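You operate a simulated robot arm through the tools that you are given. There is no shell and no other tool. Be economical: measure what you need, move in short steps, check, and stop when the job is done.

You are at the controls of a simulated robot arm. One attempt, no reset.

Task
Set the test bearing's drag to 10 on the drag gauge; prove the shaft true.
Fine: slotted nut hard home, then back by the gauge; arm on, one whole turn to TRUE, arm clear.

The check looks at the end state, three seconds after you hand in, the way a careful person would. Anything else that was tipped, shoved, dropped, spilled or broken makes it a failure.

Robot
A 6-joint arm with a two-finger parallel gripper, fixed in place. Base frame: the origin is at the foot of the arm, x ahead of it, y to its left, z up. Units: mm, degrees, N and s.
With the tool pointing down near the work surface it reaches from about 240 to 660 mm from the base axis. Its first joint turns from -66.0 to 66.0 degrees. Payload 2.9 kg.
The tool frame sits at the grasp point between the pads (the TCP): z along the fingers, y along the line on which they close. The tips reach 30 mm beyond it. The gripper opens to 110 mm. The fingers are 20 mm wide and 10 mm thick; the gripper's body (48 by 112 mm) begins 55 mm behind the TCP.
Orientation is that of the tool frame in the base frame, as a unit quaternion [x, y, z, w]. With the fingers straight down and closing along the base's y, the tool's x points along the base's -x, its y along +y and its z along -z.

Tools
- The arm moves only by the tool drive_tool. Its argument "steps" is a list of rows, each a list of 6 numbers: the shift along the tool's x, y, z in mm, then the turn, a rotation vector about the tool's x, y, z in degrees. In form: [[x, y, z, rx, ry, rz], ...]. A call has 1 to 12 rows; each row shifts and turns the commanded pose from where the row before left it, along the tool's axes as they then stand. "fingers" is the gripper command, from -1 (shut) to 1 (fully open), values between in proportion, set as the call begins (left out, the last holds). Each row takes 0.2 s and may step no farther than 50 mm and 8.6 degrees from the row before; otherwise, or with a gripper value out of range, the whole call is refused. Where a pose cannot be reached the arm comes as near as it can. A force on the tool above 40 N (or 10 N above the force at the start of the call, whichever is more), or a blocked arm, ends the call early, and 0.2 s more pass. Each finger travels about 108 mm/s and halts on what it meets, pressing with about 25 N; the grip force reading is that of the motor and also rises with nothing between the fingers. The clock runs only during rows and for 0.2 s after the last one: add rows that do not move to give the fingers time. It gives the time, the measured TCP pose, the force on the tool (base axes), the opening and the grip force at its end, in the units of the frame above (readings bear some noise), with the torque about the TCP (base axes, N m) and any sound that the robot's microphone picked up.
- Cameras (640 x 400 px; columns grow to the right, rows downward): "scene" is fixed at [79.5, 441.5, 1402.5]; the picture's right is [-0.64, -0.76, 0.00], its down [-0.35, 0.29, -0.89] and it looks along [0.68, -0.57, -0.46] (base axes); focal length 347 px, centre (320, 200). "wrist" rides on the gripper at [72, 17, -103] in the tool frame; the picture's right is [-0.23, 0.97, 0.00], its down [-0.76, -0.18, -0.62] and it looks along [-0.61, -0.14, 0.78] (tool axes); focal length 222 px, centre (320, 200). There is no depth. A picture from a camera that has moved, and an enlarged one, comes with that camera's place and axes in the base frame and with its lens. The place of the scene camera against the robot may be out by one fixed shift of up to 18 mm in any direction.
- capture(camera): a new picture of that camera. No time passes.
- close_up(camera, box): a new picture of the part [left, top, right, bottom] of that camera's present view, enlarged. No time passes.
- finish_job(): hands the job in; it is judged then, once.

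Work in short steps. Places have to be worked out from the pictures, the camera data and where the tool is seen: move nearer, look again, correct. Check each grasp and each placing, and mend what went wrong. You have 120 turns and 76 pictures in all, those below and enlarged ones among them. Open the gripper and draw the arm clear of the work before you hand the job in, unless the task says otherwise; then end with one line.

The tools are called after "Emit:" by a JSON object that holds its "fn" and its "kwargs". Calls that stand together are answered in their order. drive_tool: Moves the arm, as the interface text tells. Its arguments: {"type":"object","properties":{"steps":{"type":"array","items":{"type":"array","items":{"type":"number"}}},"fingers":{"type":"number"}},"required":["steps"]} The other tools are called the same way: capture (camera) takes a picture; close_up (camera, box) takes an enlarged picture of a part of a camera's view; finish_job () hands the job in.

At the start:

```text
time: 0.0
eef_pos: [442.5, 17.8, 1237.1]
ee_rot: [0.0, 1.0, 0.0, 0.0]
ft_force: [-0.3, -0.7, 0.3]
moment: [-0.01, -0.01, 0.01]
grip_width: 110.0
grasp_force: 0.0
```

scene: 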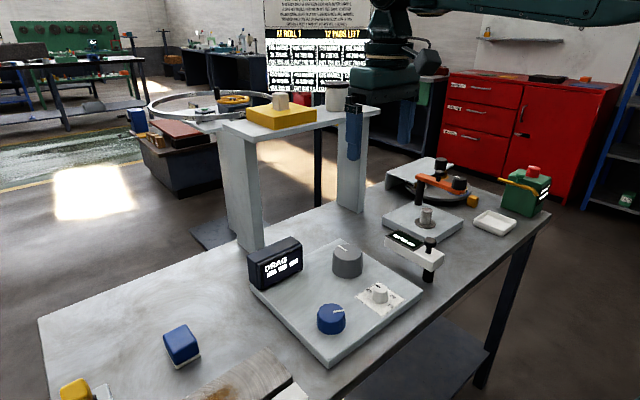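
wrist: 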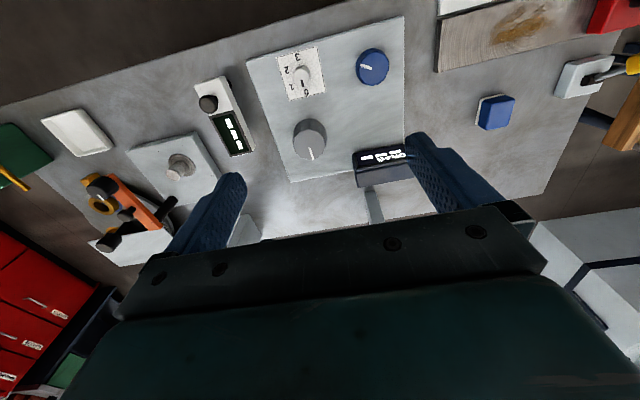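

The scene shows a board with knobs, a drag display, a bearing stand with a shaft and a toggling arm. I'll enlarge the main parts.

Emit:
{"fn": "close_up", "kwargs": {"camera": "scene", "box": [240, 220, 420, 340]}}

Emit:
{"fn": "close_up", "kwargs": {"camera": "scene", "box": [370, 140, 560, 290]}}

Emit:
{"fn": "close_up", "kwargs": {"camera": "scene", "box": [220, 0, 400, 110]}}

Emit:
{"fn": "close_up", "kwargs": {"camera": "wrist", "box": [60, 20, 440, 260]}}

```text
3.33 times, centred on (330, 280) of scene
camera zoom: at [79.5, 441.5, 1402.5], right [-0.64, -0.76, 0.0], down [-0.35, 0.29, -0.89], along [0.68, -0.57, -0.46], focal length 1158 px, centre (287, -67)
```

zoom: 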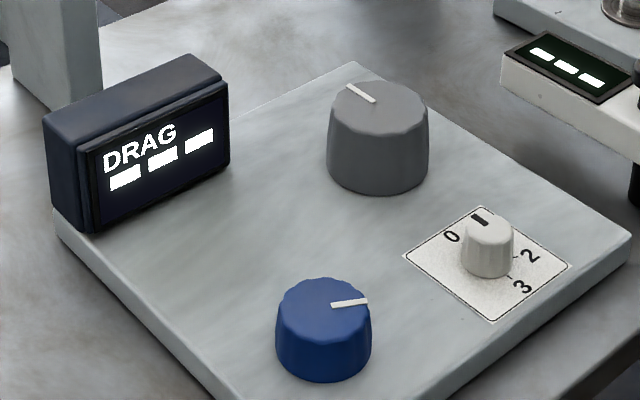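

```text
2.67 times, centred on (465, 215) of scene
camera zoom: at [79.5, 441.5, 1402.5], right [-0.64, -0.76, 0.0], down [-0.35, 0.29, -0.89], along [0.68, -0.57, -0.46], focal length 926 px, centre (-67, 160)
```

zoom: 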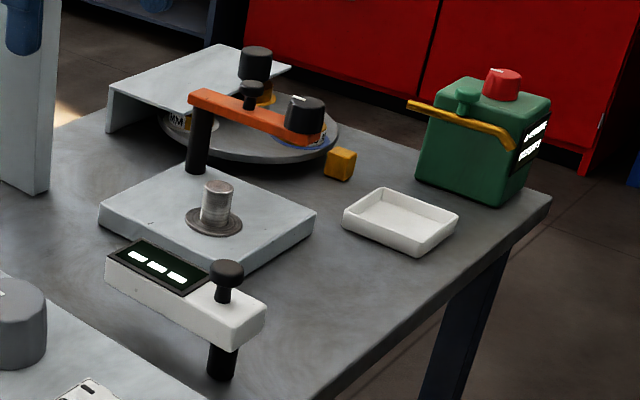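

```text
3.56 times, centred on (310, 55) of scene
camera zoom: at [79.5, 441.5, 1402.5], right [-0.64, -0.76, 0.0], down [-0.35, 0.29, -0.89], along [0.68, -0.57, -0.46], focal length 1235 px, centre (356, 716)
```

zoom: 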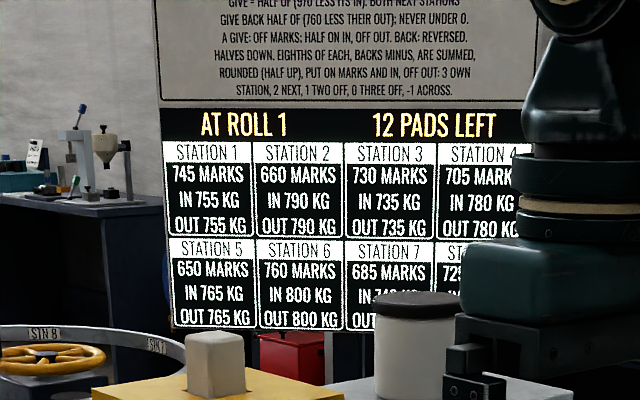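

```text
1.67 times, centred on (250, 140) of wrist
camera zoom: at [369.0, 35.0, 1339.4], right [0.23, 0.97, 0.0], down [0.76, -0.18, 0.62], along [0.61, -0.14, -0.78], focal length 370 px, centre (437, 300)
```

zoom: 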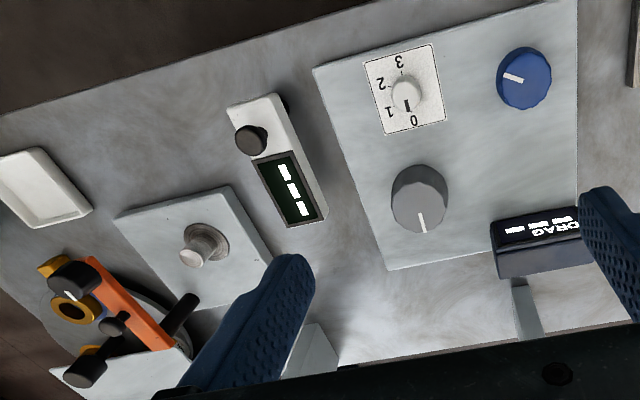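

The gauge post is at about (432,-175), the shaft at about (528,-300) and the work height is about 930. I'll move toward the shaft for a closer wrist look.

Emit:
{"fn": "drive_tool", "kwargs": {"steps": [[13, -38, 12, 0, 0, 0], [13, -38, 12, 0, 0, 0], [13, -38, 12, 0, 0, 0], [13, -38, 12, 0, 0, 0], [13, -38, 12, 0, 0, 0], [13, -38, 12, 0, 0, 0], [13, -38, 12, 0, 0, 0]]}}

Emit:
{"fn": "capture", "kwargs": {"camera": "wrist"}}

Emit:
{"fn": "capture", "kwargs": {"camera": "scene"}}

```text
time: 1.6
eef_pos: [351.2, -247.6, 1152.3]
ee_rot: [-0.001, 1.0, 0.0, 0.001]
ft_force: [0.5, -0.3, 0.2]
moment: [-0.03, 0.01, 0.04]
grip_width: 110.2
grasp_force: 0.1
```

```text
69 pictures are left
camera wrist: at [278.7, -230.7, 1255.5], right [0.23, 0.97, 0.0], down [0.76, -0.18, 0.62], along [0.61, -0.14, -0.78], focal length 222 px, centre (320, 200)
```

wrist: 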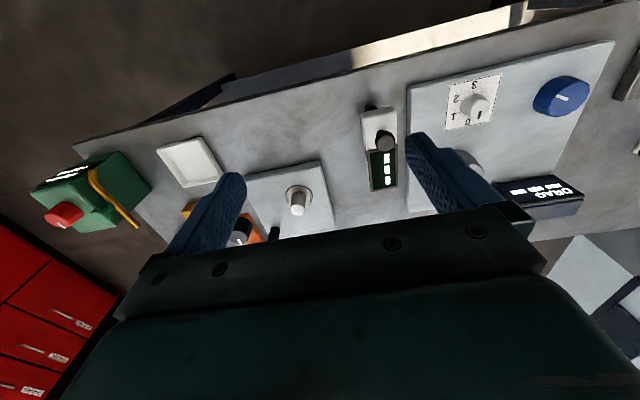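

```text
68 pictures are left
```

scene: 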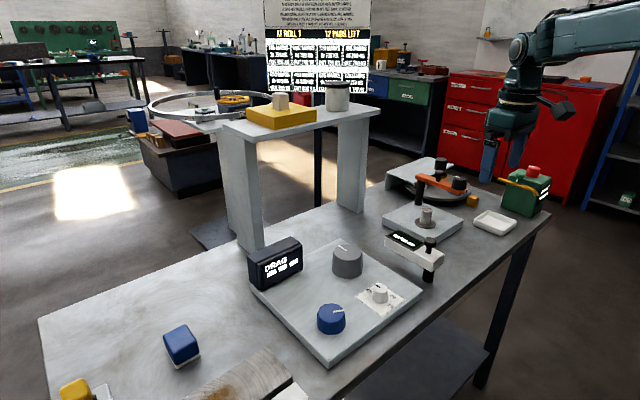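

I'll enlarge the shaft, the gauge and the board from this view.

Emit:
{"fn": "close_up", "kwargs": {"camera": "wrist", "box": [240, 90, 420, 240]}}

Emit:
{"fn": "close_up", "kwargs": {"camera": "scene", "box": [380, 145, 480, 290]}}

Emit:
{"fn": "close_up", "kwargs": {"camera": "wrist", "box": [400, 40, 620, 220]}}

```text
2.67 times, centred on (330, 165) of wrist
camera zoom: at [278.7, -230.7, 1255.5], right [0.23, 0.97, 0.0], down [0.76, -0.18, 0.62], along [0.61, -0.14, -0.78], focal length 592 px, centre (293, 293)
```

zoom: 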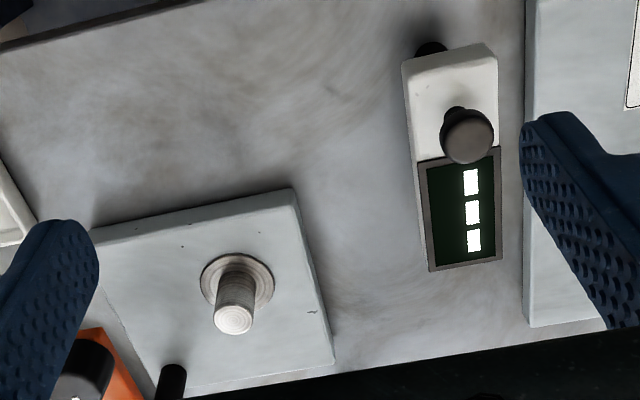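

```text
2.76 times, centred on (430, 218) of scene
camera zoom: at [79.4, 441.5, 1402.6], right [-0.64, -0.76, 0.0], down [-0.35, 0.29, -0.89], along [0.68, -0.57, -0.46], focal length 958 px, centre (17, 152)
```

zoom: 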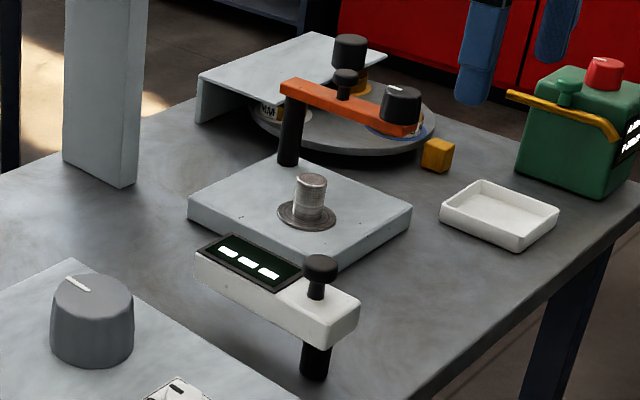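

```text
2.22 times, centred on (510, 130) of wrist
camera zoom: at [278.7, -230.7, 1255.5], right [0.23, 0.97, 0.0], down [0.76, -0.18, 0.62], along [0.61, -0.14, -0.78], focal length 494 px, centre (-102, 356)
```

zoom: 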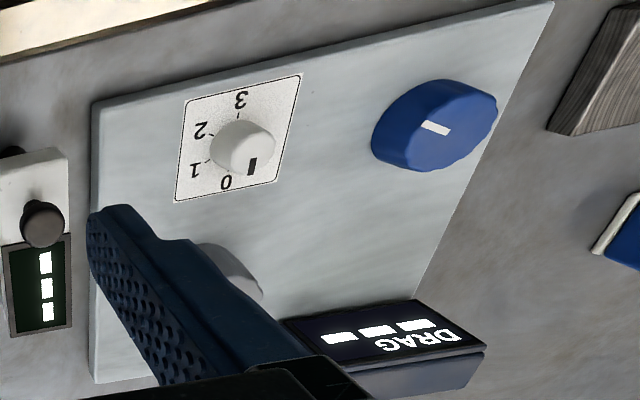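

The shaft is at about (530,-331), and an orange arm sits on a black post beside it with a turntable behind. I'll move over there to tell the parts of this job from the others.

Emit:
{"fn": "drive_tool", "kwargs": {"steps": [[-15, -30, 0, 0, 0, 0], [-15, -30, 0, 0, 0, 0], [-15, -30, 0, 0, 0, 0], [-15, -30, 0, 0, 0, 0], [-15, -30, 0, 0, 0, 0]]}}

Emit:
{"fn": "capture", "kwargs": {"camera": "wrist"}}

Emit:
{"fn": "close_up", "kwargs": {"camera": "wrist", "box": [220, 60, 440, 220]}}

```text
time: 2.8
eef_pos: [423.2, -397.1, 1150.8]
ee_rot: [0.0, 1.0, 0.0, 0.001]
ft_force: [-0.3, -0.8, 0.4]
moment: [0.02, 0.0, 0.03]
grip_width: 109.8
grasp_force: 0.1
```

```text
64 pictures are left
camera wrist: at [351.8, -380.9, 1254.0], right [0.23, 0.97, 0.0], down [0.76, -0.18, 0.62], along [0.61, -0.14, -0.78], focal length 222 px, centre (320, 200)
```

wrist: 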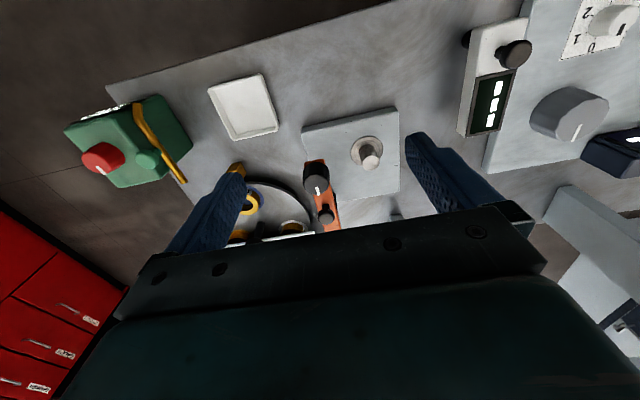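

```text
2.50 times, centred on (330, 140) of wrist
camera zoom: at [351.8, -380.9, 1254.0], right [0.23, 0.97, 0.0], down [0.76, -0.18, 0.62], along [0.61, -0.14, -0.78], focal length 555 px, centre (295, 350)
```

zoom: 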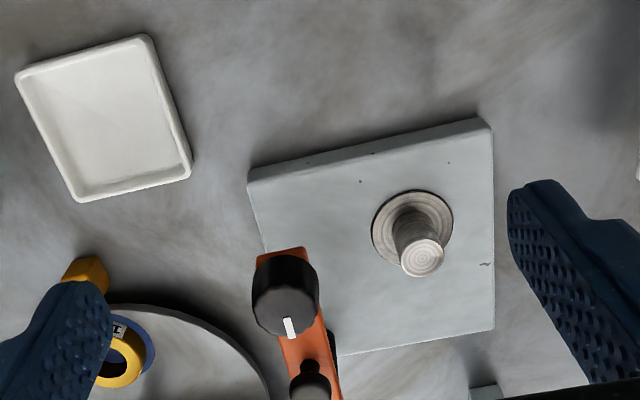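

The shaft top is at about (550,-338,928) and the gauge arm runs from (395,-170) to (539,-170). Next I'll look closely at the drag board.

Emit:
{"fn": "drive_tool", "kwargs": {"steps": [[11.6, 46, 8, 0, 0, 0], [11.6, 46, 8, 0, 0, 0], [11.6, 46, 8, 0, 0, 0], [11.6, 46, 8, 0, 0, 0], [11.6, 46, 8, 0, 0, 0], [11.6, 46, 8, 0, 0, 0], [11.6, 46, 8, 0, 0, 0], [11.6, 46, 8, 0, 0, 0]]}}

Emit:
{"fn": "capture", "kwargs": {"camera": "wrist"}}

Emit:
{"fn": "close_up", "kwargs": {"camera": "wrist", "box": [230, 50, 430, 200]}}

```text
time: 4.6
eef_pos: [333.2, -30.3, 1088.3]
ee_rot: [0.001, 1.0, 0.0, 0.0]
ft_force: [-0.7, -0.6, 0.0]
moment: [0.01, -0.01, -0.02]
grip_width: 110.0
grasp_force: 0.0
```

```text
62 pictures are left
camera wrist: at [260.8, -12.7, 1191.1], right [0.23, 0.97, 0.0], down [0.76, -0.18, 0.62], along [0.61, -0.14, -0.78], focal length 222 px, centre (320, 200)
```

wrist: 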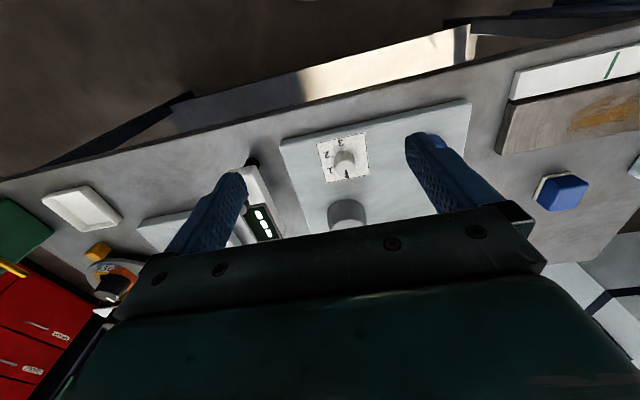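

```text
2.67 times, centred on (330, 125) of wrist
camera zoom: at [260.8, -12.7, 1191.1], right [0.23, 0.97, 0.0], down [0.76, -0.18, 0.62], along [0.61, -0.14, -0.78], focal length 592 px, centre (293, 400)
```

zoom: 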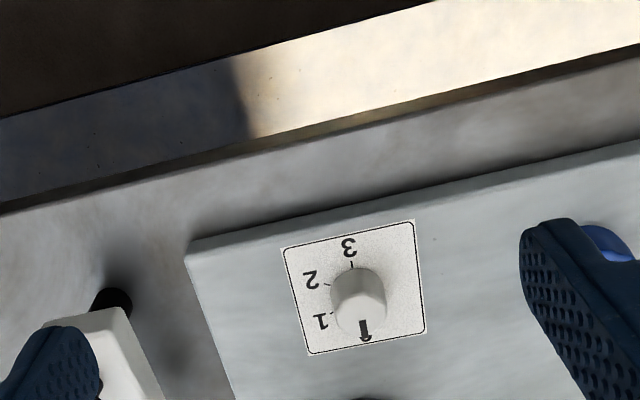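

I'll take tighter scene views of the knobs, the display and the objects at the left of the bench.

Emit:
{"fn": "close_up", "kwargs": {"camera": "scene", "box": [310, 235, 400, 340]}}

Emit:
{"fn": "close_up", "kwargs": {"camera": "scene", "box": [40, 310, 320, 400]}}

Emit:
{"fn": "close_up", "kwargs": {"camera": "scene", "box": [400, 150, 560, 250]}}

```text
3.81 times, centred on (355, 288) of scene
camera zoom: at [79.5, 441.5, 1402.5], right [-0.64, -0.76, 0.0], down [-0.35, 0.29, -0.89], along [0.68, -0.57, -0.46], focal length 1324 px, centre (187, -133)
```

zoom: 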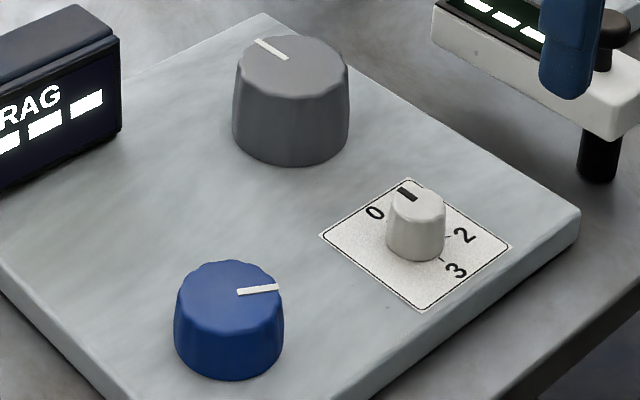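

```text
2.29 times, centred on (180, 355) of scene
camera zoom: at [79.5, 441.5, 1402.5], right [-0.64, -0.76, 0.0], down [-0.35, 0.29, -0.89], along [0.68, -0.57, -0.46], focal length 794 px, centre (640, -154)
```

zoom: 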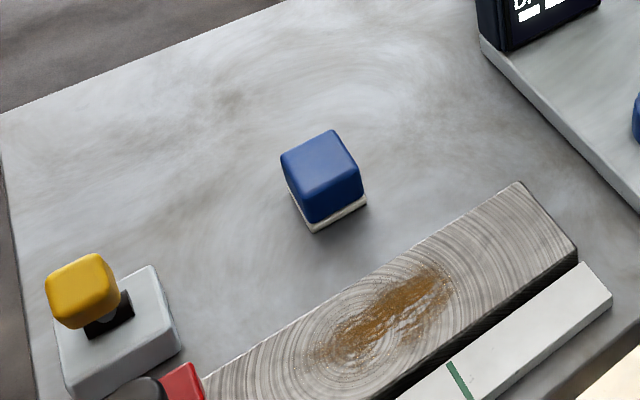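

```text
4.00 times, centred on (480, 200) of scene
camera zoom: at [79.5, 441.5, 1402.5], right [-0.64, -0.76, 0.0], down [-0.35, 0.29, -0.89], along [0.68, -0.57, -0.46], focal length 1390 px, centre (-320, 200)
```

zoom: 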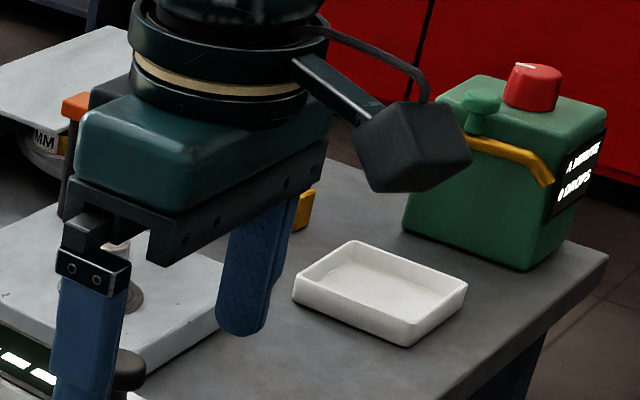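

I place the grey knob at about (540,-27) with its top near z 892. I'll move over it with the fingers open and look between them to centre.

Emit:
{"fn": "drive_tool", "kwargs": {"steps": [[-41.4, 0.7, 17.6, 0, 0, 0], [-41.4, 0.7, 17.6, 0, 0, 0], [-41.4, 0.7, 17.6, 0, 0, 0], [-41.4, 0.7, 17.6, 0, 0, 0], [-41.4, 0.7, 17.6, 0, 0, 0], [0, 0, 0, 0, 0, 0]]}}

Emit:
{"fn": "capture", "kwargs": {"camera": "wrist"}}

Emit:
{"fn": "capture", "kwargs": {"camera": "scene"}}

```text
time: 6.0
eef_pos: [540.8, -27.5, 998.7]
ee_rot: [0.0, 1.0, 0.0, 0.0]
ft_force: [-0.7, 0.4, -1.0]
moment: [-0.01, -0.02, 0.02]
grip_width: 110.0
grasp_force: 0.0
```

```text
57 pictures are left
camera wrist: at [468.4, -10.8, 1102.7], right [0.23, 0.97, 0.0], down [0.76, -0.18, 0.62], along [0.61, -0.14, -0.78], focal length 222 px, centre (320, 200)
```

wrist: 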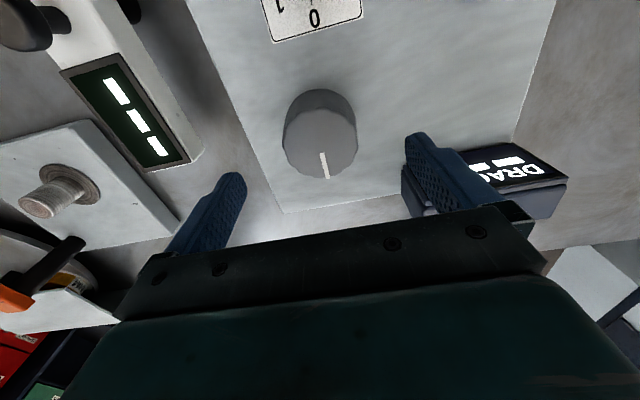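

```text
56 pictures are left
```

scene: 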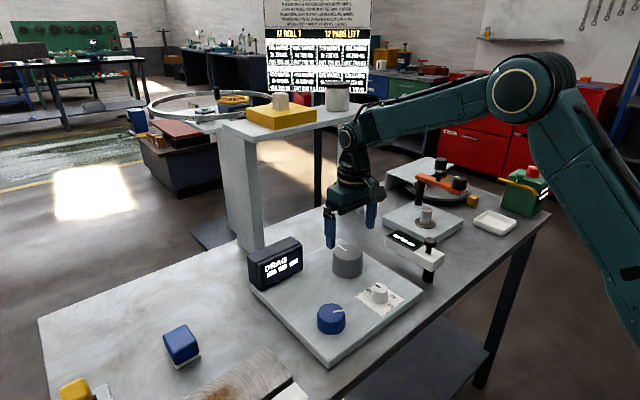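

The knob appears a bit ahead, at about (555,-29), and about 70 mm wide. I'll shift and descend partway, then check again.

Emit:
{"fn": "drive_tool", "kwargs": {"steps": [[-6, -1, 25, 0, 0, 0], [-6, 0, 24, 0, 0, 0], [0, 0, 0, 0, 0, 0]]}}

Emit:
{"fn": "capture", "kwargs": {"camera": "wrist"}}

Emit:
{"fn": "close_up", "kwargs": {"camera": "scene", "box": [240, 170, 440, 300]}}

```text
time: 6.8
eef_pos: [551.4, -28.2, 950.9]
ee_rot: [-0.001, 1.0, -0.001, 0.0]
ft_force: [0.7, -0.2, -0.2]
moment: [0.07, 0.04, -0.01]
grip_width: 110.2
grasp_force: 0.0
```

```text
55 pictures are left
camera wrist: at [479.2, -11.1, 1053.6], right [0.23, 0.97, 0.0], down [0.76, -0.18, 0.62], along [0.61, -0.14, -0.78], focal length 222 px, centre (320, 200)
```

wrist: 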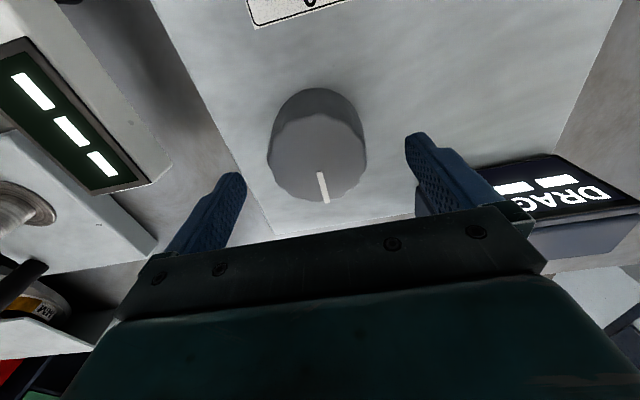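

```text
3.08 times, centred on (340, 235) of scene
camera zoom: at [79.5, 441.5, 1402.5], right [-0.64, -0.76, 0.0], down [-0.35, 0.29, -0.89], along [0.68, -0.57, -0.46], focal length 1069 px, centre (258, 92)
```

zoom: 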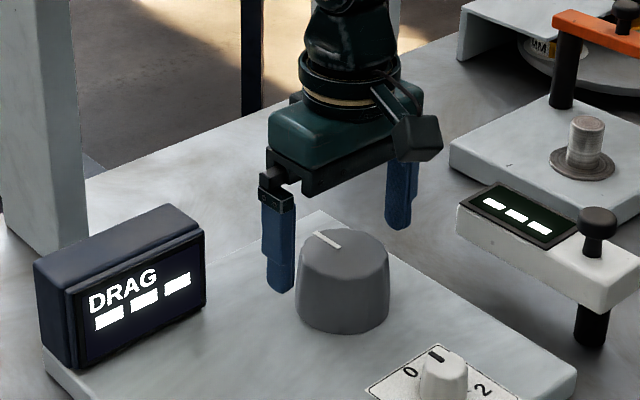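

The fingers straddle the knob, whose top is at about z 912. I'll lower 42 mm and close gently.

Emit:
{"fn": "drive_tool", "kwargs": {"steps": [[0, 0, 20, 0, 0, 0], [0, 0, 22, 0, 0, 0], [0, 0, 0, 0, 0, 0]]}}

Emit:
{"fn": "drive_tool", "kwargs": {"steps": [[0, 0, 0, 0, 0, 0], [0, 0, 0, 0, 0, 0], [0, 0, 0, 0, 0, 0]], "fingers": -0.1}}

Emit:
{"fn": "capture", "kwargs": {"camera": "wrist"}}

```text
time: 7.6
eef_pos: [550.6, -29.3, 908.8]
ee_rot: [0.0, 1.0, 0.0, 0.0]
ft_force: [0.0, 0.5, 0.4]
moment: [-0.03, 0.01, -0.02]
grip_width: 110.0
grasp_force: 0.0
```

```text
time: 8.4
eef_pos: [551.5, -30.6, 908.2]
ee_rot: [0.001, 1.0, -0.001, 0.0]
ft_force: [1.4, -10.9, -2.8]
moment: [-0.36, -0.14, 0.04]
grip_width: 70.9
grasp_force: 44.9
```

```text
53 pictures are left
camera wrist: at [479.0, -12.2, 1011.8], right [0.23, 0.97, 0.0], down [0.76, -0.18, 0.62], along [0.61, -0.14, -0.78], focal length 222 px, centre (320, 200)
```

wrist: 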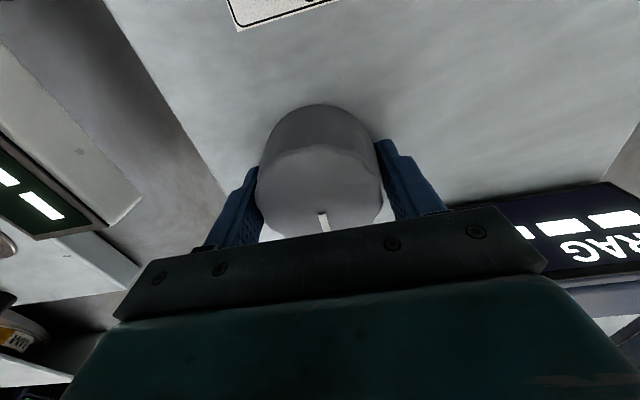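

Gripped at 71 mm; the side force shows the knob sits slightly toward -y. I'll ease over and turn 16° clockwise to see whether the gauge responds.

Emit:
{"fn": "drive_tool", "kwargs": {"steps": [[0, -1.5, 0, 0, 0, 0], [0, 0, 0, 0, 0, 8], [0, 0, 0, 0, 0, 8], [0, 0, 0, 0, 0, 0]]}}

Emit:
{"fn": "close_up", "kwargs": {"camera": "scene", "box": [240, 200, 440, 330]}}

```text
time: 9.4
eef_pos: [550.8, -30.0, 908.4]
ee_rot: [0.141, 0.99, 0.0, -0.001]
ft_force: [3.3, -10.6, -12.7]
moment: [-0.06, -0.2, -0.02]
grip_width: 71.0
grasp_force: 44.7
```

```text
3.08 times, centred on (340, 265) of scene
camera zoom: at [79.8, 441.2, 1402.6], right [-0.64, -0.76, 0.0], down [-0.35, 0.29, -0.89], along [0.68, -0.57, -0.46], focal length 1069 px, centre (258, 0)
```

zoom: 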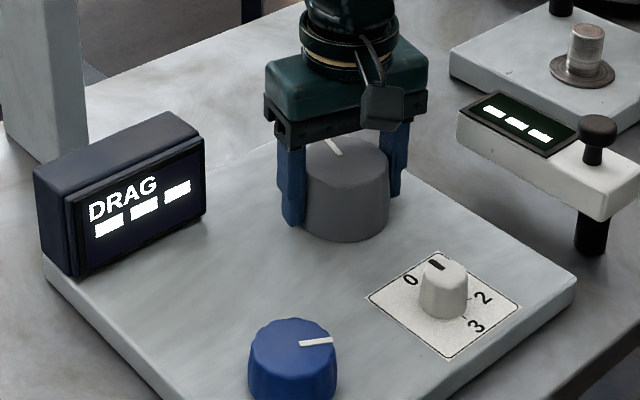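

The knob turned freely and the gauge still shows dashes. I'll turn on another 64° clockwise.

Emit:
{"fn": "drive_tool", "kwargs": {"steps": [[0, 0, 0, 0, 0, 8], [0, 0, 0, 0, 0, 8], [0, 0, 0, 0, 0, 8], [0, 0, 0, 0, 0, 8], [0, 0, 0, 0, 0, 8], [0, 0, 0, 0, 0, 8], [0, 0, 0, 0, 0, 8], [0, 0, 0, 0, 0, 8], [0, 0, 0, 0, 0, 0]]}}

Emit:
{"fn": "close_up", "kwargs": {"camera": "scene", "box": [240, 200, 440, 330]}}

```text
time: 11.4
eef_pos: [549.8, -31.2, 908.1]
ee_rot: [0.645, 0.764, -0.002, -0.001]
ft_force: [-11.8, -23.3, -8.4]
moment: [-0.41, 0.35, 0.02]
grip_width: 71.2
grasp_force: 45.1
```

```text
3.08 times, centred on (340, 265) of scene
camera zoom: at [79.4, 440.9, 1402.8], right [-0.64, -0.76, 0.0], down [-0.35, 0.3, -0.89], along [0.68, -0.57, -0.46], focal length 1069 px, centre (258, 0)
```

zoom: 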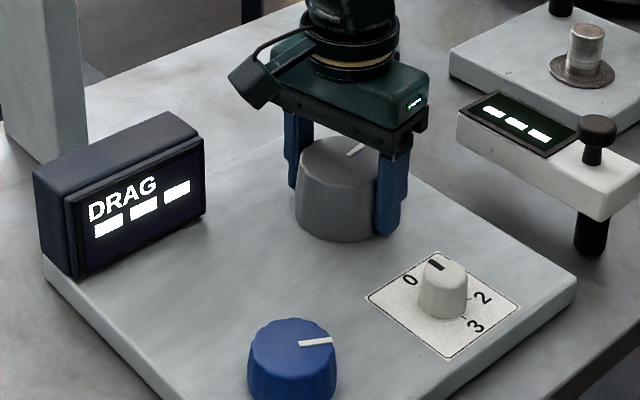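

The knob's mark follows and there's no resistance yet. I'll ease the sideways load and keep turning clockwise, watching for the hard stop.

Emit:
{"fn": "drive_tool", "kwargs": {"steps": [[-1.8, -1.3, 0, 0, 0, 8], [0, 0, 0, 0, 0, 8], [0, 0, 0, 0, 0, 8], [0, 0, 0, 0, 0, 8], [0, 0, 0, 0, 0, 8], [0, 0, 0, 0, 0, 8], [0, 0, 0, 0, 0, 8], [0, 0, 0, 0, 0, 8], [0, 0, 0, 0, 0, 8], [0, 0, 0, 0, 0, 8], [0, 0, 0, 0, 0, 0]]}}

Emit:
{"fn": "close_up", "kwargs": {"camera": "scene", "box": [240, 200, 440, 330]}}

```text
time: 13.8
eef_pos: [549.7, -30.7, 909.8]
ee_rot: [0.985, 0.173, -0.001, 0.0]
ft_force: [-19.1, 6.2, 4.1]
moment: [0.29, 0.37, 0.03]
grip_width: 71.1
grasp_force: 44.7
```

```text
3.08 times, centred on (340, 265) of scene
camera zoom: at [78.9, 441.6, 1402.5], right [-0.64, -0.76, 0.0], down [-0.35, 0.29, -0.89], along [0.68, -0.57, -0.46], focal length 1069 px, centre (258, 0)
```

zoom: 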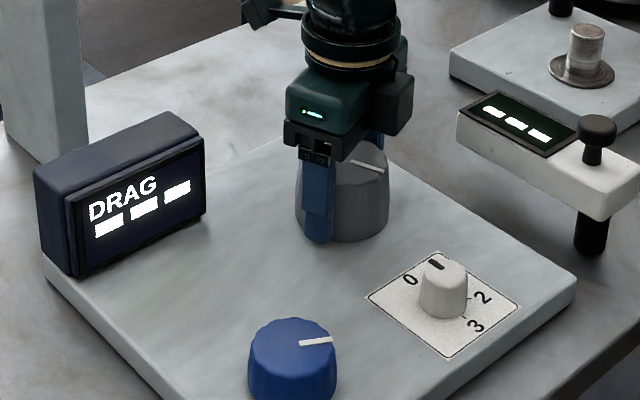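

160° turned with no resistance, sound or reading, so this knob looks like a free rotor. I'll release, rise, unwind the wrist and try the blue knob at about (450,108).

Emit:
{"fn": "drive_tool", "kwargs": {"steps": [[0, 0, 0, 0, 0, 0], [0, 0, 0, 0, 0, 0], [0, 0, 0, 0, 0, 0], [0, 0, -30, 0, 0, 0], [0, 0, -40, 0, 0, -8], [0, 0, 0, 0, 0, -8], [0, 0, 0, 0, 0, -8], [0, 0, 0, 0, 0, -8], [0, 0, 0, 0, 0, -8], [0, 0, 0, 0, 0, -8], [0, 0, 0, 0, 0, -8], [0, 0, 0, 0, 0, -8]], "fingers": 1}}

Emit:
{"fn": "drive_tool", "kwargs": {"steps": [[0, 0, 0, 0, 0, -8], [0, 0, 0, 0, 0, -8], [0, 0, 0, 0, 0, -8], [0, 0, 0, 0, 0, -8], [0, 0, 0, 0, 0, -8], [0, 0, 0, 0, 0, -8], [0, 0, 0, 0, 0, -8], [0, 0, 0, 0, 0, -8], [0, 0, 0, 0, 0, -8], [0, 0, 0, 0, 0, -8], [0, 0, 0, 0, 0, -8], [0, 0, 0, 0, 0, -8]]}}

```text
time: 16.4
eef_pos: [550.7, -32.3, 979.7]
ee_rot: [0.742, 0.671, 0.0, 0.0]
ft_force: [0.6, 0.2, 0.4]
moment: [-0.01, 0.01, 0.02]
grip_width: 110.1
grasp_force: 0.1
```

```text
time: 19.0
eef_pos: [550.7, -31.9, 979.8]
ee_rot: [-0.001, 1.0, 0.0, 0.0]
ft_force: [-0.5, 0.1, -0.2]
moment: [0.01, 0.01, 0.0]
grip_width: 109.9
grasp_force: 0.1
```

The wrist is back to straight and well above the board. Moving over the blue knob for a look.

Emit:
{"fn": "drive_tool", "kwargs": {"steps": [[25, 35, 0, 0, 0, 0], [25, 35, 0, 0, 0, 0], [25, 35, 0, 0, 0, 0], [25, 35, 0, 0, 0, 0], [0, 0, 0, 0, 0, 0]]}}

Emit:
{"fn": "capture", "kwargs": {"camera": "wrist"}}

Emit:
{"fn": "capture", "kwargs": {"camera": "scene"}}

```text
time: 20.2
eef_pos: [449.8, 109.2, 977.5]
ee_rot: [0.001, 1.0, 0.0, 0.0]
ft_force: [-0.8, -0.5, -0.3]
moment: [0.0, 0.0, 0.02]
grip_width: 110.0
grasp_force: 0.0
```

```text
49 pictures are left
camera wrist: at [377.5, 126.3, 1082.3], right [0.23, 0.97, 0.0], down [0.76, -0.18, 0.62], along [0.61, -0.14, -0.78], focal length 222 px, centre (320, 200)
```

wrist: 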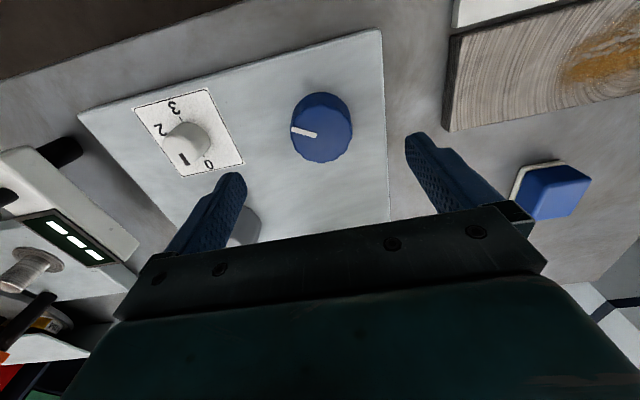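

```text
48 pictures are left
```

scene: 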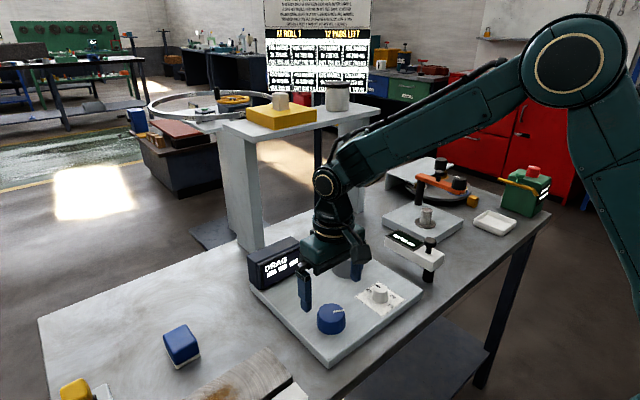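

The blue knob's centre is at about (445,113). I'll descend and close on it.

Emit:
{"fn": "drive_tool", "kwargs": {"steps": [[5, 3, 30, 0, 0, 0], [0, 0, 38, 0, 0, 0], [0, 0, 0, 0, 0, 0]]}}

Emit:
{"fn": "drive_tool", "kwargs": {"steps": [[0, 0, 0, 0, 0, 0], [0, 0, 0, 0, 0, 0], [0, 0, 0, 0, 0, 0]], "fingers": -0.2}}

Emit:
{"fn": "capture", "kwargs": {"camera": "wrist"}}

```text
time: 21.0
eef_pos: [443.4, 110.6, 911.0]
ee_rot: [0.0, 1.0, 0.001, 0.0]
ft_force: [0.6, 0.3, 0.4]
moment: [0.03, 0.0, 0.02]
grip_width: 110.0
grasp_force: 0.0
```

```text
time: 21.8
eef_pos: [443.7, 111.5, 910.3]
ee_rot: [0.0, 1.0, -0.001, 0.0]
ft_force: [1.4, -7.9, -3.7]
moment: [-0.36, -0.17, -0.05]
grip_width: 53.5
grasp_force: 45.1
```

```text
47 pictures are left
camera wrist: at [371.5, 127.8, 1014.1], right [0.23, 0.97, 0.0], down [0.76, -0.18, 0.62], along [0.61, -0.14, -0.78], focal length 222 px, centre (320, 200)
```

wrist: 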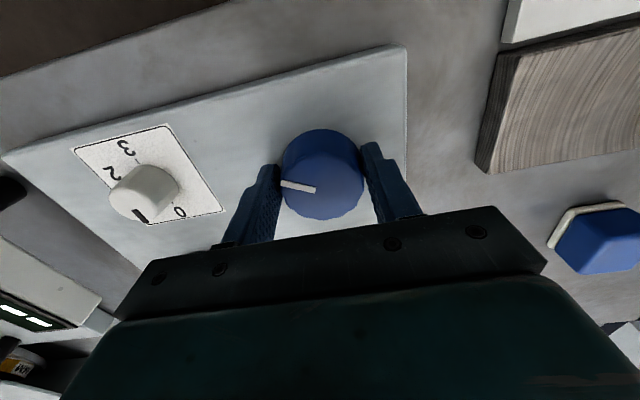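

Held at 53.5 mm. I'll turn the blue knob 24° clockwise and read the gauge.

Emit:
{"fn": "drive_tool", "kwargs": {"steps": [[0, -1, 0, 0, 0, 8], [0, 0, 0, 0, 0, 8], [0, 0, 0, 0, 0, 8], [0, 0, 0, 0, 0, 0]]}}

Emit:
{"fn": "close_up", "kwargs": {"camera": "scene", "box": [240, 200, 440, 340]}}

```text
time: 22.8
eef_pos: [444.6, 112.1, 912.0]
ee_rot: [0.206, 0.979, 0.002, -0.001]
ft_force: [-7.9, 16.4, 4.1]
moment: [0.58, 0.72, 0.06]
grip_width: 53.8
grasp_force: 45.0
```

```text
2.86 times, centred on (340, 270) of scene
camera zoom: at [79.2, 441.9, 1402.4], right [-0.64, -0.76, 0.0], down [-0.35, 0.29, -0.89], along [0.68, -0.57, -0.46], focal length 993 px, centre (263, 0)
```

zoom: 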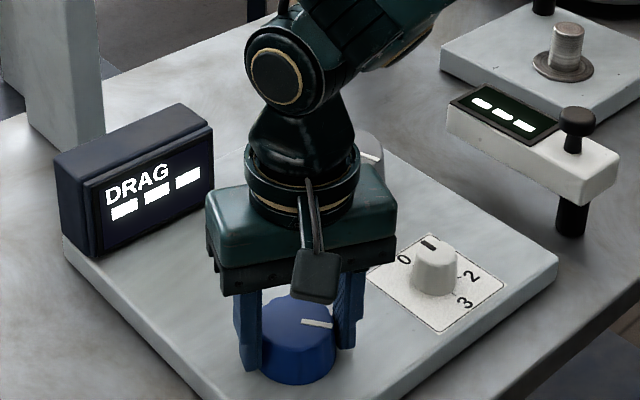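

No reading yet. I'll keep turning the blue knob clockwise to look for a hard stop.

Emit:
{"fn": "drive_tool", "kwargs": {"steps": [[0, 0.5, 0, 0, 0, 8.5], [0, 0, 0, 0, 0, 8.5], [0, 0, 0, 0, 0, 8.5], [0, 0, 0, 0, 0, 8.5], [0, 0, 0, 0, 0, 8.5], [0, 0, 0, 0, 0, 8.5], [0, 0, 0, 0, 0, 8.5], [0, 0, 0, 0, 0, 8.5], [0, 0, 0, 0, 0, 8.5], [0, 0, 0, 0, 0, 8.5], [0, 0, 0, 0, 0, 8.5], [0, 0, 0, 0, 0, 8.5]]}}

Emit:
{"fn": "capture", "kwargs": {"camera": "scene"}}

```text
time: 24.1
eef_pos: [447.1, 115.1, 910.3]
ee_rot: [0.56, 0.828, 0.006, 0.0]
ft_force: [2.8, 4.6, -5.6]
moment: [0.12, -0.18, 0.05]
grip_width: 53.7
grasp_force: 45.4
stopped in row 6: the force on the tool passed its limit at 41 N (the readings are from after the stop); the commanded pose is now the measured one
```

```text
45 pictures are left
```

scene: 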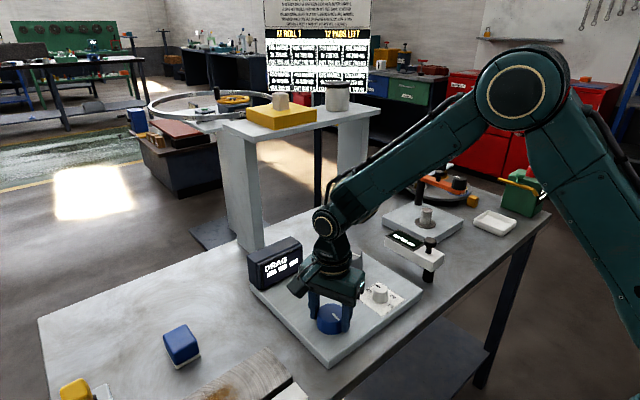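

The stop came from being off-centre; the pose relaxed to (447,115), which is the knob's axis. I'll continue clockwise about that.

Emit:
{"fn": "drive_tool", "kwargs": {"steps": [[0, 0, 0, 0, 0, 8.5], [0, 0, 0, 0, 0, 8.5], [0, 0, 0, 0, 0, 8.5], [0, 0, 0, 0, 0, 8.5], [0, 0, 0, 0, 0, 8.5], [0, 0, 0, 0, 0, 8.5], [0, 0, 0, 0, 0, 8.5], [0, 0, 0, 0, 0, 8.5], [0, 0, 0, 0, 0, 8.5], [0, 0, 0, 0, 0, 8.5]]}}

Emit:
{"fn": "close_up", "kwargs": {"camera": "scene", "box": [240, 200, 440, 340]}}

```text
time: 25.2
eef_pos: [451.3, 115.2, 911.0]
ee_rot: [0.8, 0.6, 0.011, 0.002]
ft_force: [5.0, 1.3, -8.1]
moment: [-0.04, -0.45, 0.02]
grip_width: 53.5
grasp_force: 45.1
stopped in row 5: the force on the tool passed its limit at 41 N (the readings are from after the stop); the commanded pose is now the measured one
```

```text
2.86 times, centred on (340, 270) of scene
camera zoom: at [79.6, 441.5, 1402.5], right [-0.64, -0.76, 0.0], down [-0.35, 0.29, -0.89], along [0.68, -0.57, -0.46], focal length 993 px, centre (263, 0)
```

zoom: 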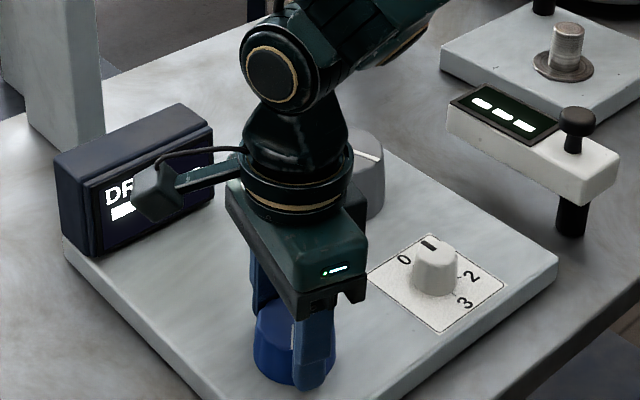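

No torque or reading from blue after about 100° either. The gauge may need its 0–3 selector, so I'll release blue, rise and unwind.

Emit:
{"fn": "drive_tool", "kwargs": {"steps": [[0, 0, 0, 0, 0, 0], [0, 0, 0, 0, 0, 0], [0, 0, 0, 0, 0, 0], [0, 0, -30, 0, 0, 0], [0, 0, -40, 0, 0, -8.2], [0, 0, 0, 0, 0, -8.2], [0, 0, 0, 0, 0, -8.2], [0, 0, 0, 0, 0, -8.2], [0, 0, 0, 0, 0, -8.2], [0, 0, 0, 0, 0, -8.2], [0, 0, 0, 0, 0, -8.2], [0, 0, 0, 0, 0, -8.2]], "fingers": 1}}

Emit:
{"fn": "drive_tool", "kwargs": {"steps": [[0, 0, 0, 0, 0, -8.2], [0, 0, 0, 0, 0, -8.2], [0, 0, 0, 0, 0, -8.2], [0, 0, 0, 0, 0, -8.2], [0, 0, 0, 0, 0, -8.2], [0, 0, 0, 0, 0, 0]]}}

```text
time: 27.8
eef_pos: [448.1, 113.8, 981.9]
ee_rot: [0.346, 0.938, 0.008, 0.007]
ft_force: [-0.4, 0.1, -0.6]
moment: [0.01, -0.01, 0.01]
grip_width: 110.0
grasp_force: 0.1
```

```text
time: 29.2
eef_pos: [449.0, 115.5, 981.9]
ee_rot: [-0.004, 1.0, 0.006, 0.008]
ft_force: [0.6, 0.2, -0.3]
moment: [-0.01, -0.02, -0.02]
grip_width: 110.0
grasp_force: 0.1
```

I'll correct the small tilt (about 1°) and move over the selector at about (430,-10).

Emit:
{"fn": "drive_tool", "kwargs": {"steps": [[0, 0, 0, 0.7, 0.9, 0.5], [6, -42, 0, 0, 0, 0], [6, -42, 0, 0, 0, 0], [6, -42, 8, 0, 0, 0], [0, 0, 0, 0, 0, 0]]}}

Emit:
{"fn": "capture", "kwargs": {"camera": "wrist"}}

Emit:
{"fn": "close_up", "kwargs": {"camera": "scene", "box": [240, 200, 440, 340]}}

```text
time: 30.4
eef_pos: [428.4, -10.4, 972.2]
ee_rot: [0.001, 1.0, -0.001, 0.001]
ft_force: [0.4, 0.6, -1.0]
moment: [0.0, 0.02, -0.03]
grip_width: 109.8
grasp_force: 0.1
```

```text
43 pictures are left
camera wrist: at [357.0, 7.6, 1075.9], right [0.23, 0.97, 0.0], down [0.76, -0.18, 0.62], along [0.61, -0.14, -0.78], focal length 222 px, centre (320, 200)
```

wrist: 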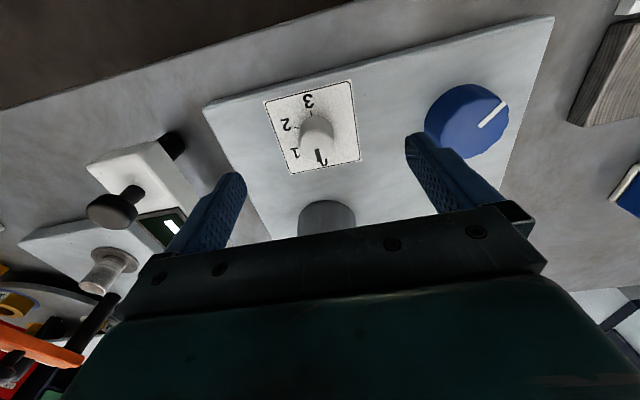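

```text
2.86 times, centred on (340, 270) of scene
camera zoom: at [79.5, 441.5, 1402.5], right [-0.64, -0.76, 0.0], down [-0.35, 0.29, -0.89], along [0.68, -0.57, -0.46], focal length 993 px, centre (263, 0)
```

zoom: 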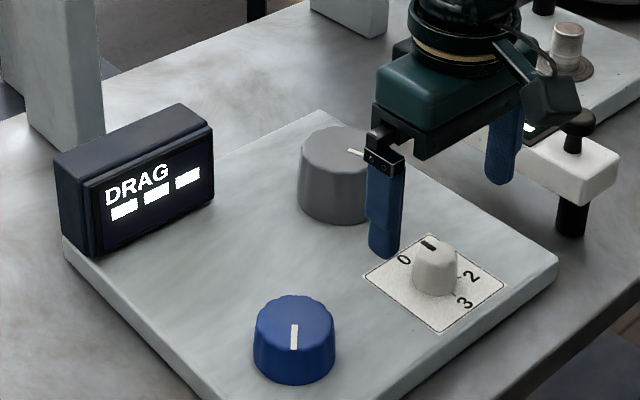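

The selector is centred below at (427,-11). I'll descend and close on it.

Emit:
{"fn": "drive_tool", "kwargs": {"steps": [[1, 0, 34, 0, 0, 0], [0, 0, 34, 0, 0, 0], [0, 0, 0, 0, 0, 0]]}}

Emit:
{"fn": "drive_tool", "kwargs": {"steps": [[0, 0, 0, 0, 0, 0], [0, 0, 0, 0, 0, 0], [0, 0, 0, 0, 0, 0], [0, 0, 0, 0, 0, 0]], "fingers": -0.6}}

Emit:
{"fn": "capture", "kwargs": {"camera": "wrist"}}

```text
time: 31.2
eef_pos: [429.4, -11.3, 906.4]
ee_rot: [0.001, 1.0, -0.001, 0.001]
ft_force: [-0.4, -0.4, 0.0]
moment: [-0.01, 0.0, 0.02]
grip_width: 110.1
grasp_force: 0.1
```

```text
time: 32.2
eef_pos: [430.7, -14.5, 906.3]
ee_rot: [0.005, 1.0, -0.003, 0.001]
ft_force: [1.2, -26.4, -6.8]
moment: [-0.28, -0.17, -0.1]
grip_width: 31.4
grasp_force: 45.2
```

```text
41 pictures are left
camera wrist: at [357.6, 4.2, 1009.5], right [0.24, 0.97, -0.01], down [0.76, -0.18, 0.63], along [0.61, -0.15, -0.78], focal length 222 px, centre (320, 200)
```

wrist: 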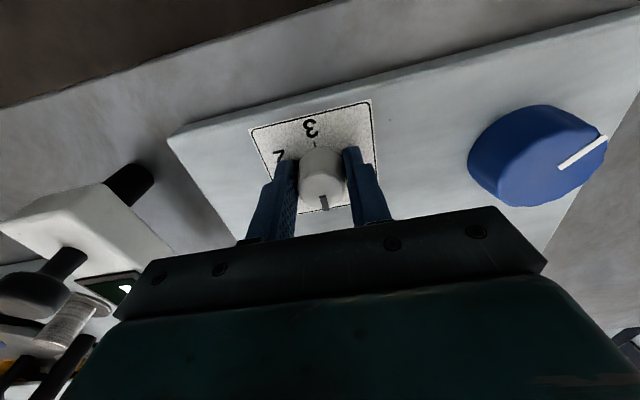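

Centre is nearer y=-16; the positions go clockwise 0→1→2→3 at about 60° apart. I'll turn to 1 and read the gauge.

Emit:
{"fn": "drive_tool", "kwargs": {"steps": [[0, -3.5, 0, 0, 0, 0], [0, 0, 0, 0, 0, 8], [0, 0, 0, 0, 0, 8], [0, 0, 0, 0, 0, 8], [0, 0, 0, 0, 0, 8], [0, 0, 0, 0, 0, 8], [0, 0, 0, 0, 0, 8], [0, 0, 0, 0, 0, 0]]}}

Emit:
{"fn": "close_up", "kwargs": {"camera": "scene", "box": [240, 200, 440, 340]}}

```text
time: 34.0
eef_pos: [431.8, -11.4, 907.1]
ee_rot: [0.405, 0.914, 0.004, 0.002]
ft_force: [12.3, 31.0, -1.5]
moment: [0.04, -0.98, 0.15]
grip_width: 31.1
grasp_force: 45.1
```

```text
2.86 times, centred on (340, 270) of scene
camera zoom: at [79.7, 442.3, 1402.3], right [-0.64, -0.76, 0.0], down [-0.35, 0.29, -0.89], along [0.68, -0.57, -0.46], focal length 993 px, centre (263, 0)
```

zoom: 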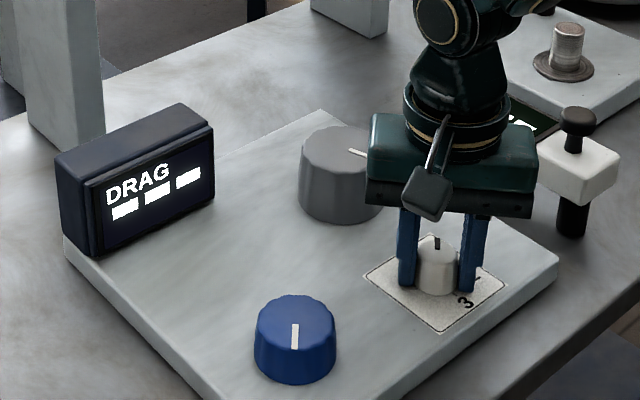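

Turned about 48° and still no reading. I'll go the last bit to reach mark 1 squarely, relaxing the side load.

Emit:
{"fn": "drive_tool", "kwargs": {"steps": [[1.5, 1.5, 0, 0, 0, 4], [0, 0, 0, 0, 0, 6], [0, 0, 0, 0, 0, 0], [0, 0, 0, 0, 0, 0]]}}

Emit:
{"fn": "close_up", "kwargs": {"camera": "scene", "box": [240, 200, 440, 340]}}

```text
time: 35.0
eef_pos: [431.5, -10.3, 907.3]
ee_rot: [0.483, 0.876, 0.004, 0.001]
ft_force: [16.0, 26.2, 8.7]
moment: [0.57, -0.66, 0.08]
grip_width: 31.7
grasp_force: 44.6
```

```text
2.86 times, centred on (340, 270) of scene
camera zoom: at [79.7, 442.1, 1402.3], right [-0.64, -0.76, 0.0], down [-0.35, 0.29, -0.89], along [0.68, -0.57, -0.46], focal length 993 px, centre (263, 0)
```

zoom: 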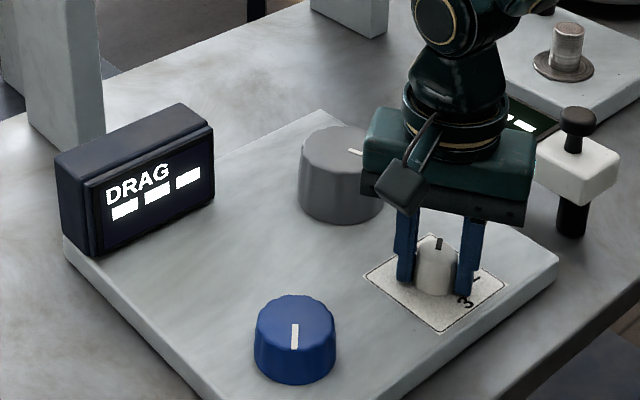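

No effect, so the selector isn't the switch; I'll turn it back to 0, release and rise.

Emit:
{"fn": "drive_tool", "kwargs": {"steps": [[0, 1.5, 0, 0, 0, -8], [0, 0, 0, 0, 0, -8], [0, 0, 0, 0, 0, -8], [0, 0, 0, 0, 0, -8], [0, 0, 0, 0, 0, -8], [0, 0, 0, 0, 0, -8], [0, 0, 0, 0, 0, -8], [0, 0, 0, 0, 0, -2], [0, 0, 0, 0, 0, 0]]}}

Emit:
{"fn": "drive_tool", "kwargs": {"steps": [[0, 0, 0, 0, 0, 0], [0, 0, 0, 0, 0, 0], [0, 0, 0, 0, 0, 0], [0, 0, 0, 0, 0, 0], [0, 0, -40, 0, 0, 0], [0, 0, -40, 0, 0, 0], [0, 0, 0, 0, 0, 0]], "fingers": 1}}

Emit:
{"fn": "close_up", "kwargs": {"camera": "wrist", "box": [230, 70, 410, 240]}}

```text
time: 37.0
eef_pos: [430.2, -14.7, 907.1]
ee_rot: [0.003, 1.0, -0.003, -0.001]
ft_force: [-7.7, -22.5, 20.0]
moment: [-0.42, 0.36, -0.1]
grip_width: 31.4
grasp_force: 45.4
```

```text
time: 38.6
eef_pos: [430.1, -13.3, 985.9]
ee_rot: [0.001, 1.0, -0.001, 0.002]
ft_force: [0.3, 0.1, 0.0]
moment: [-0.02, 0.03, -0.04]
grip_width: 109.8
grasp_force: 0.0
```

```text
2.35 times, centred on (320, 155) of wrist
camera zoom: at [357.3, 5.4, 1089.1], right [0.23, 0.97, 0.0], down [0.76, -0.18, 0.62], along [0.61, -0.14, -0.78], focal length 523 px, centre (320, 306)
```

zoom: 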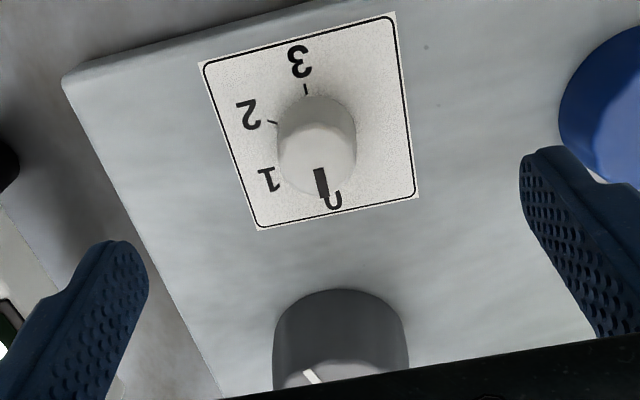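

The selector is back at 0. Now I'll regrip the grey knob with the wrist wound back 160° so I can turn it a long way in one go.

Emit:
{"fn": "drive_tool", "kwargs": {"steps": [[-40, -6, 0, 0, 0, 0], [-40, -6, 0, 0, 0, 0], [-40, -7, 0, 0, 0, 0], [0, 0, 0, 0, 0, -8], [0, 0, 0, 0, 0, -8], [0, 0, 0, 0, 0, -8], [0, 0, 0, 0, 0, -8], [0, 0, 0, 0, 0, -8], [0, 0, 0, 0, 0, -8], [0, 0, 0, 0, 0, -8], [0, 0, 0, 0, 0, -8], [0, 0, 0, 0, 0, -8]]}}

Emit:
{"fn": "drive_tool", "kwargs": {"steps": [[0, 0, 0, 0, 0, -8], [0, 0, 0, 0, 0, -8], [0, 0, 0, 0, 0, -8], [0, 0, 0, 0, 0, -8], [0, 0, 0, 0, 0, -8], [0, 0, 0, 0, 0, -8], [0, 0, 0, 0, 0, -8], [0, 0, 0, 0, 0, -8], [0, 0, 0, 0, 0, -8], [0, 0, 0, 0, 0, -8], [0, 0, 0, 0, 0, -8], [0, 0, 0, 0, 0, 0]]}}

```text
time: 41.2
eef_pos: [551.1, -30.1, 985.7]
ee_rot: [-0.587, 0.809, -0.002, 0.001]
ft_force: [0.3, 0.6, 0.5]
moment: [0.02, 0.03, -0.02]
grip_width: 109.9
grasp_force: 0.1
```

```text
time: 43.8
eef_pos: [553.0, -31.1, 987.8]
ee_rot: [0.985, -0.174, 0.001, 0.001]
ft_force: [-0.7, -0.4, 0.1]
moment: [-0.01, 0.0, 0.01]
grip_width: 109.9
grasp_force: 0.0
```

Wrist at -160°. One look from this side to fix the knob's axis.

Emit:
{"fn": "capture", "kwargs": {"camera": "wrist"}}

```text
37 pictures are left
camera wrist: at [614.1, -71.3, 1089.9], right [-0.55, -0.84, 0.0], down [-0.66, 0.43, 0.62], along [-0.52, 0.34, -0.78], focal length 222 px, centre (320, 200)
```

wrist: 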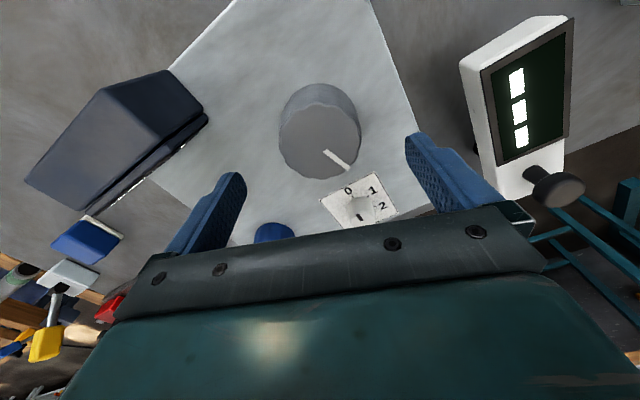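

The axis is confirmed at about (551,-30). Descending and closing.

Emit:
{"fn": "drive_tool", "kwargs": {"steps": [[0, 0, 40, 0, 0, 0], [0, 0, 38, 0, 0, 0], [0, 0, 0, 0, 0, 0]]}}

Emit:
{"fn": "drive_tool", "kwargs": {"steps": [[0, 0, 0, 0, 0, 0], [0, 0, 0, 0, 0, 0], [0, 0, 0, 0, 0, 0]], "fingers": -0.1}}

Emit:
{"fn": "drive_tool", "kwargs": {"steps": [[0, 0, 0, 0, 0, 8], [0, 0, 0, 0, 0, 8], [0, 0, 0, 0, 0, 8], [0, 0, 0, 0, 0, 8], [0, 0, 0, 0, 0, 8], [0, 0, 0, 0, 0, 8], [0, 0, 0, 0, 0, 8], [0, 0, 0, 0, 0, 8], [0, 0, 0, 0, 0, 8], [0, 0, 0, 0, 0, 8], [0, 0, 0, 0, 0, 0]]}}

```text
time: 44.6
eef_pos: [551.0, -33.2, 907.2]
ee_rot: [0.985, -0.174, 0.001, 0.002]
ft_force: [0.2, 0.1, 0.0]
moment: [-0.02, 0.01, 0.0]
grip_width: 110.0
grasp_force: 0.0
```

```text
time: 45.4
eef_pos: [551.7, -30.5, 907.8]
ee_rot: [0.985, -0.171, 0.003, 0.0]
ft_force: [5.3, 20.9, -5.9]
moment: [0.44, -0.61, -0.01]
grip_width: 69.8
grasp_force: 45.6
```

```text
time: 47.8
eef_pos: [550.7, -30.7, 907.1]
ee_rot: [-0.64, 0.768, 0.0, -0.001]
ft_force: [-17.7, 3.4, 5.1]
moment: [0.74, 0.82, 0.07]
grip_width: 69.7
grasp_force: 44.7
```

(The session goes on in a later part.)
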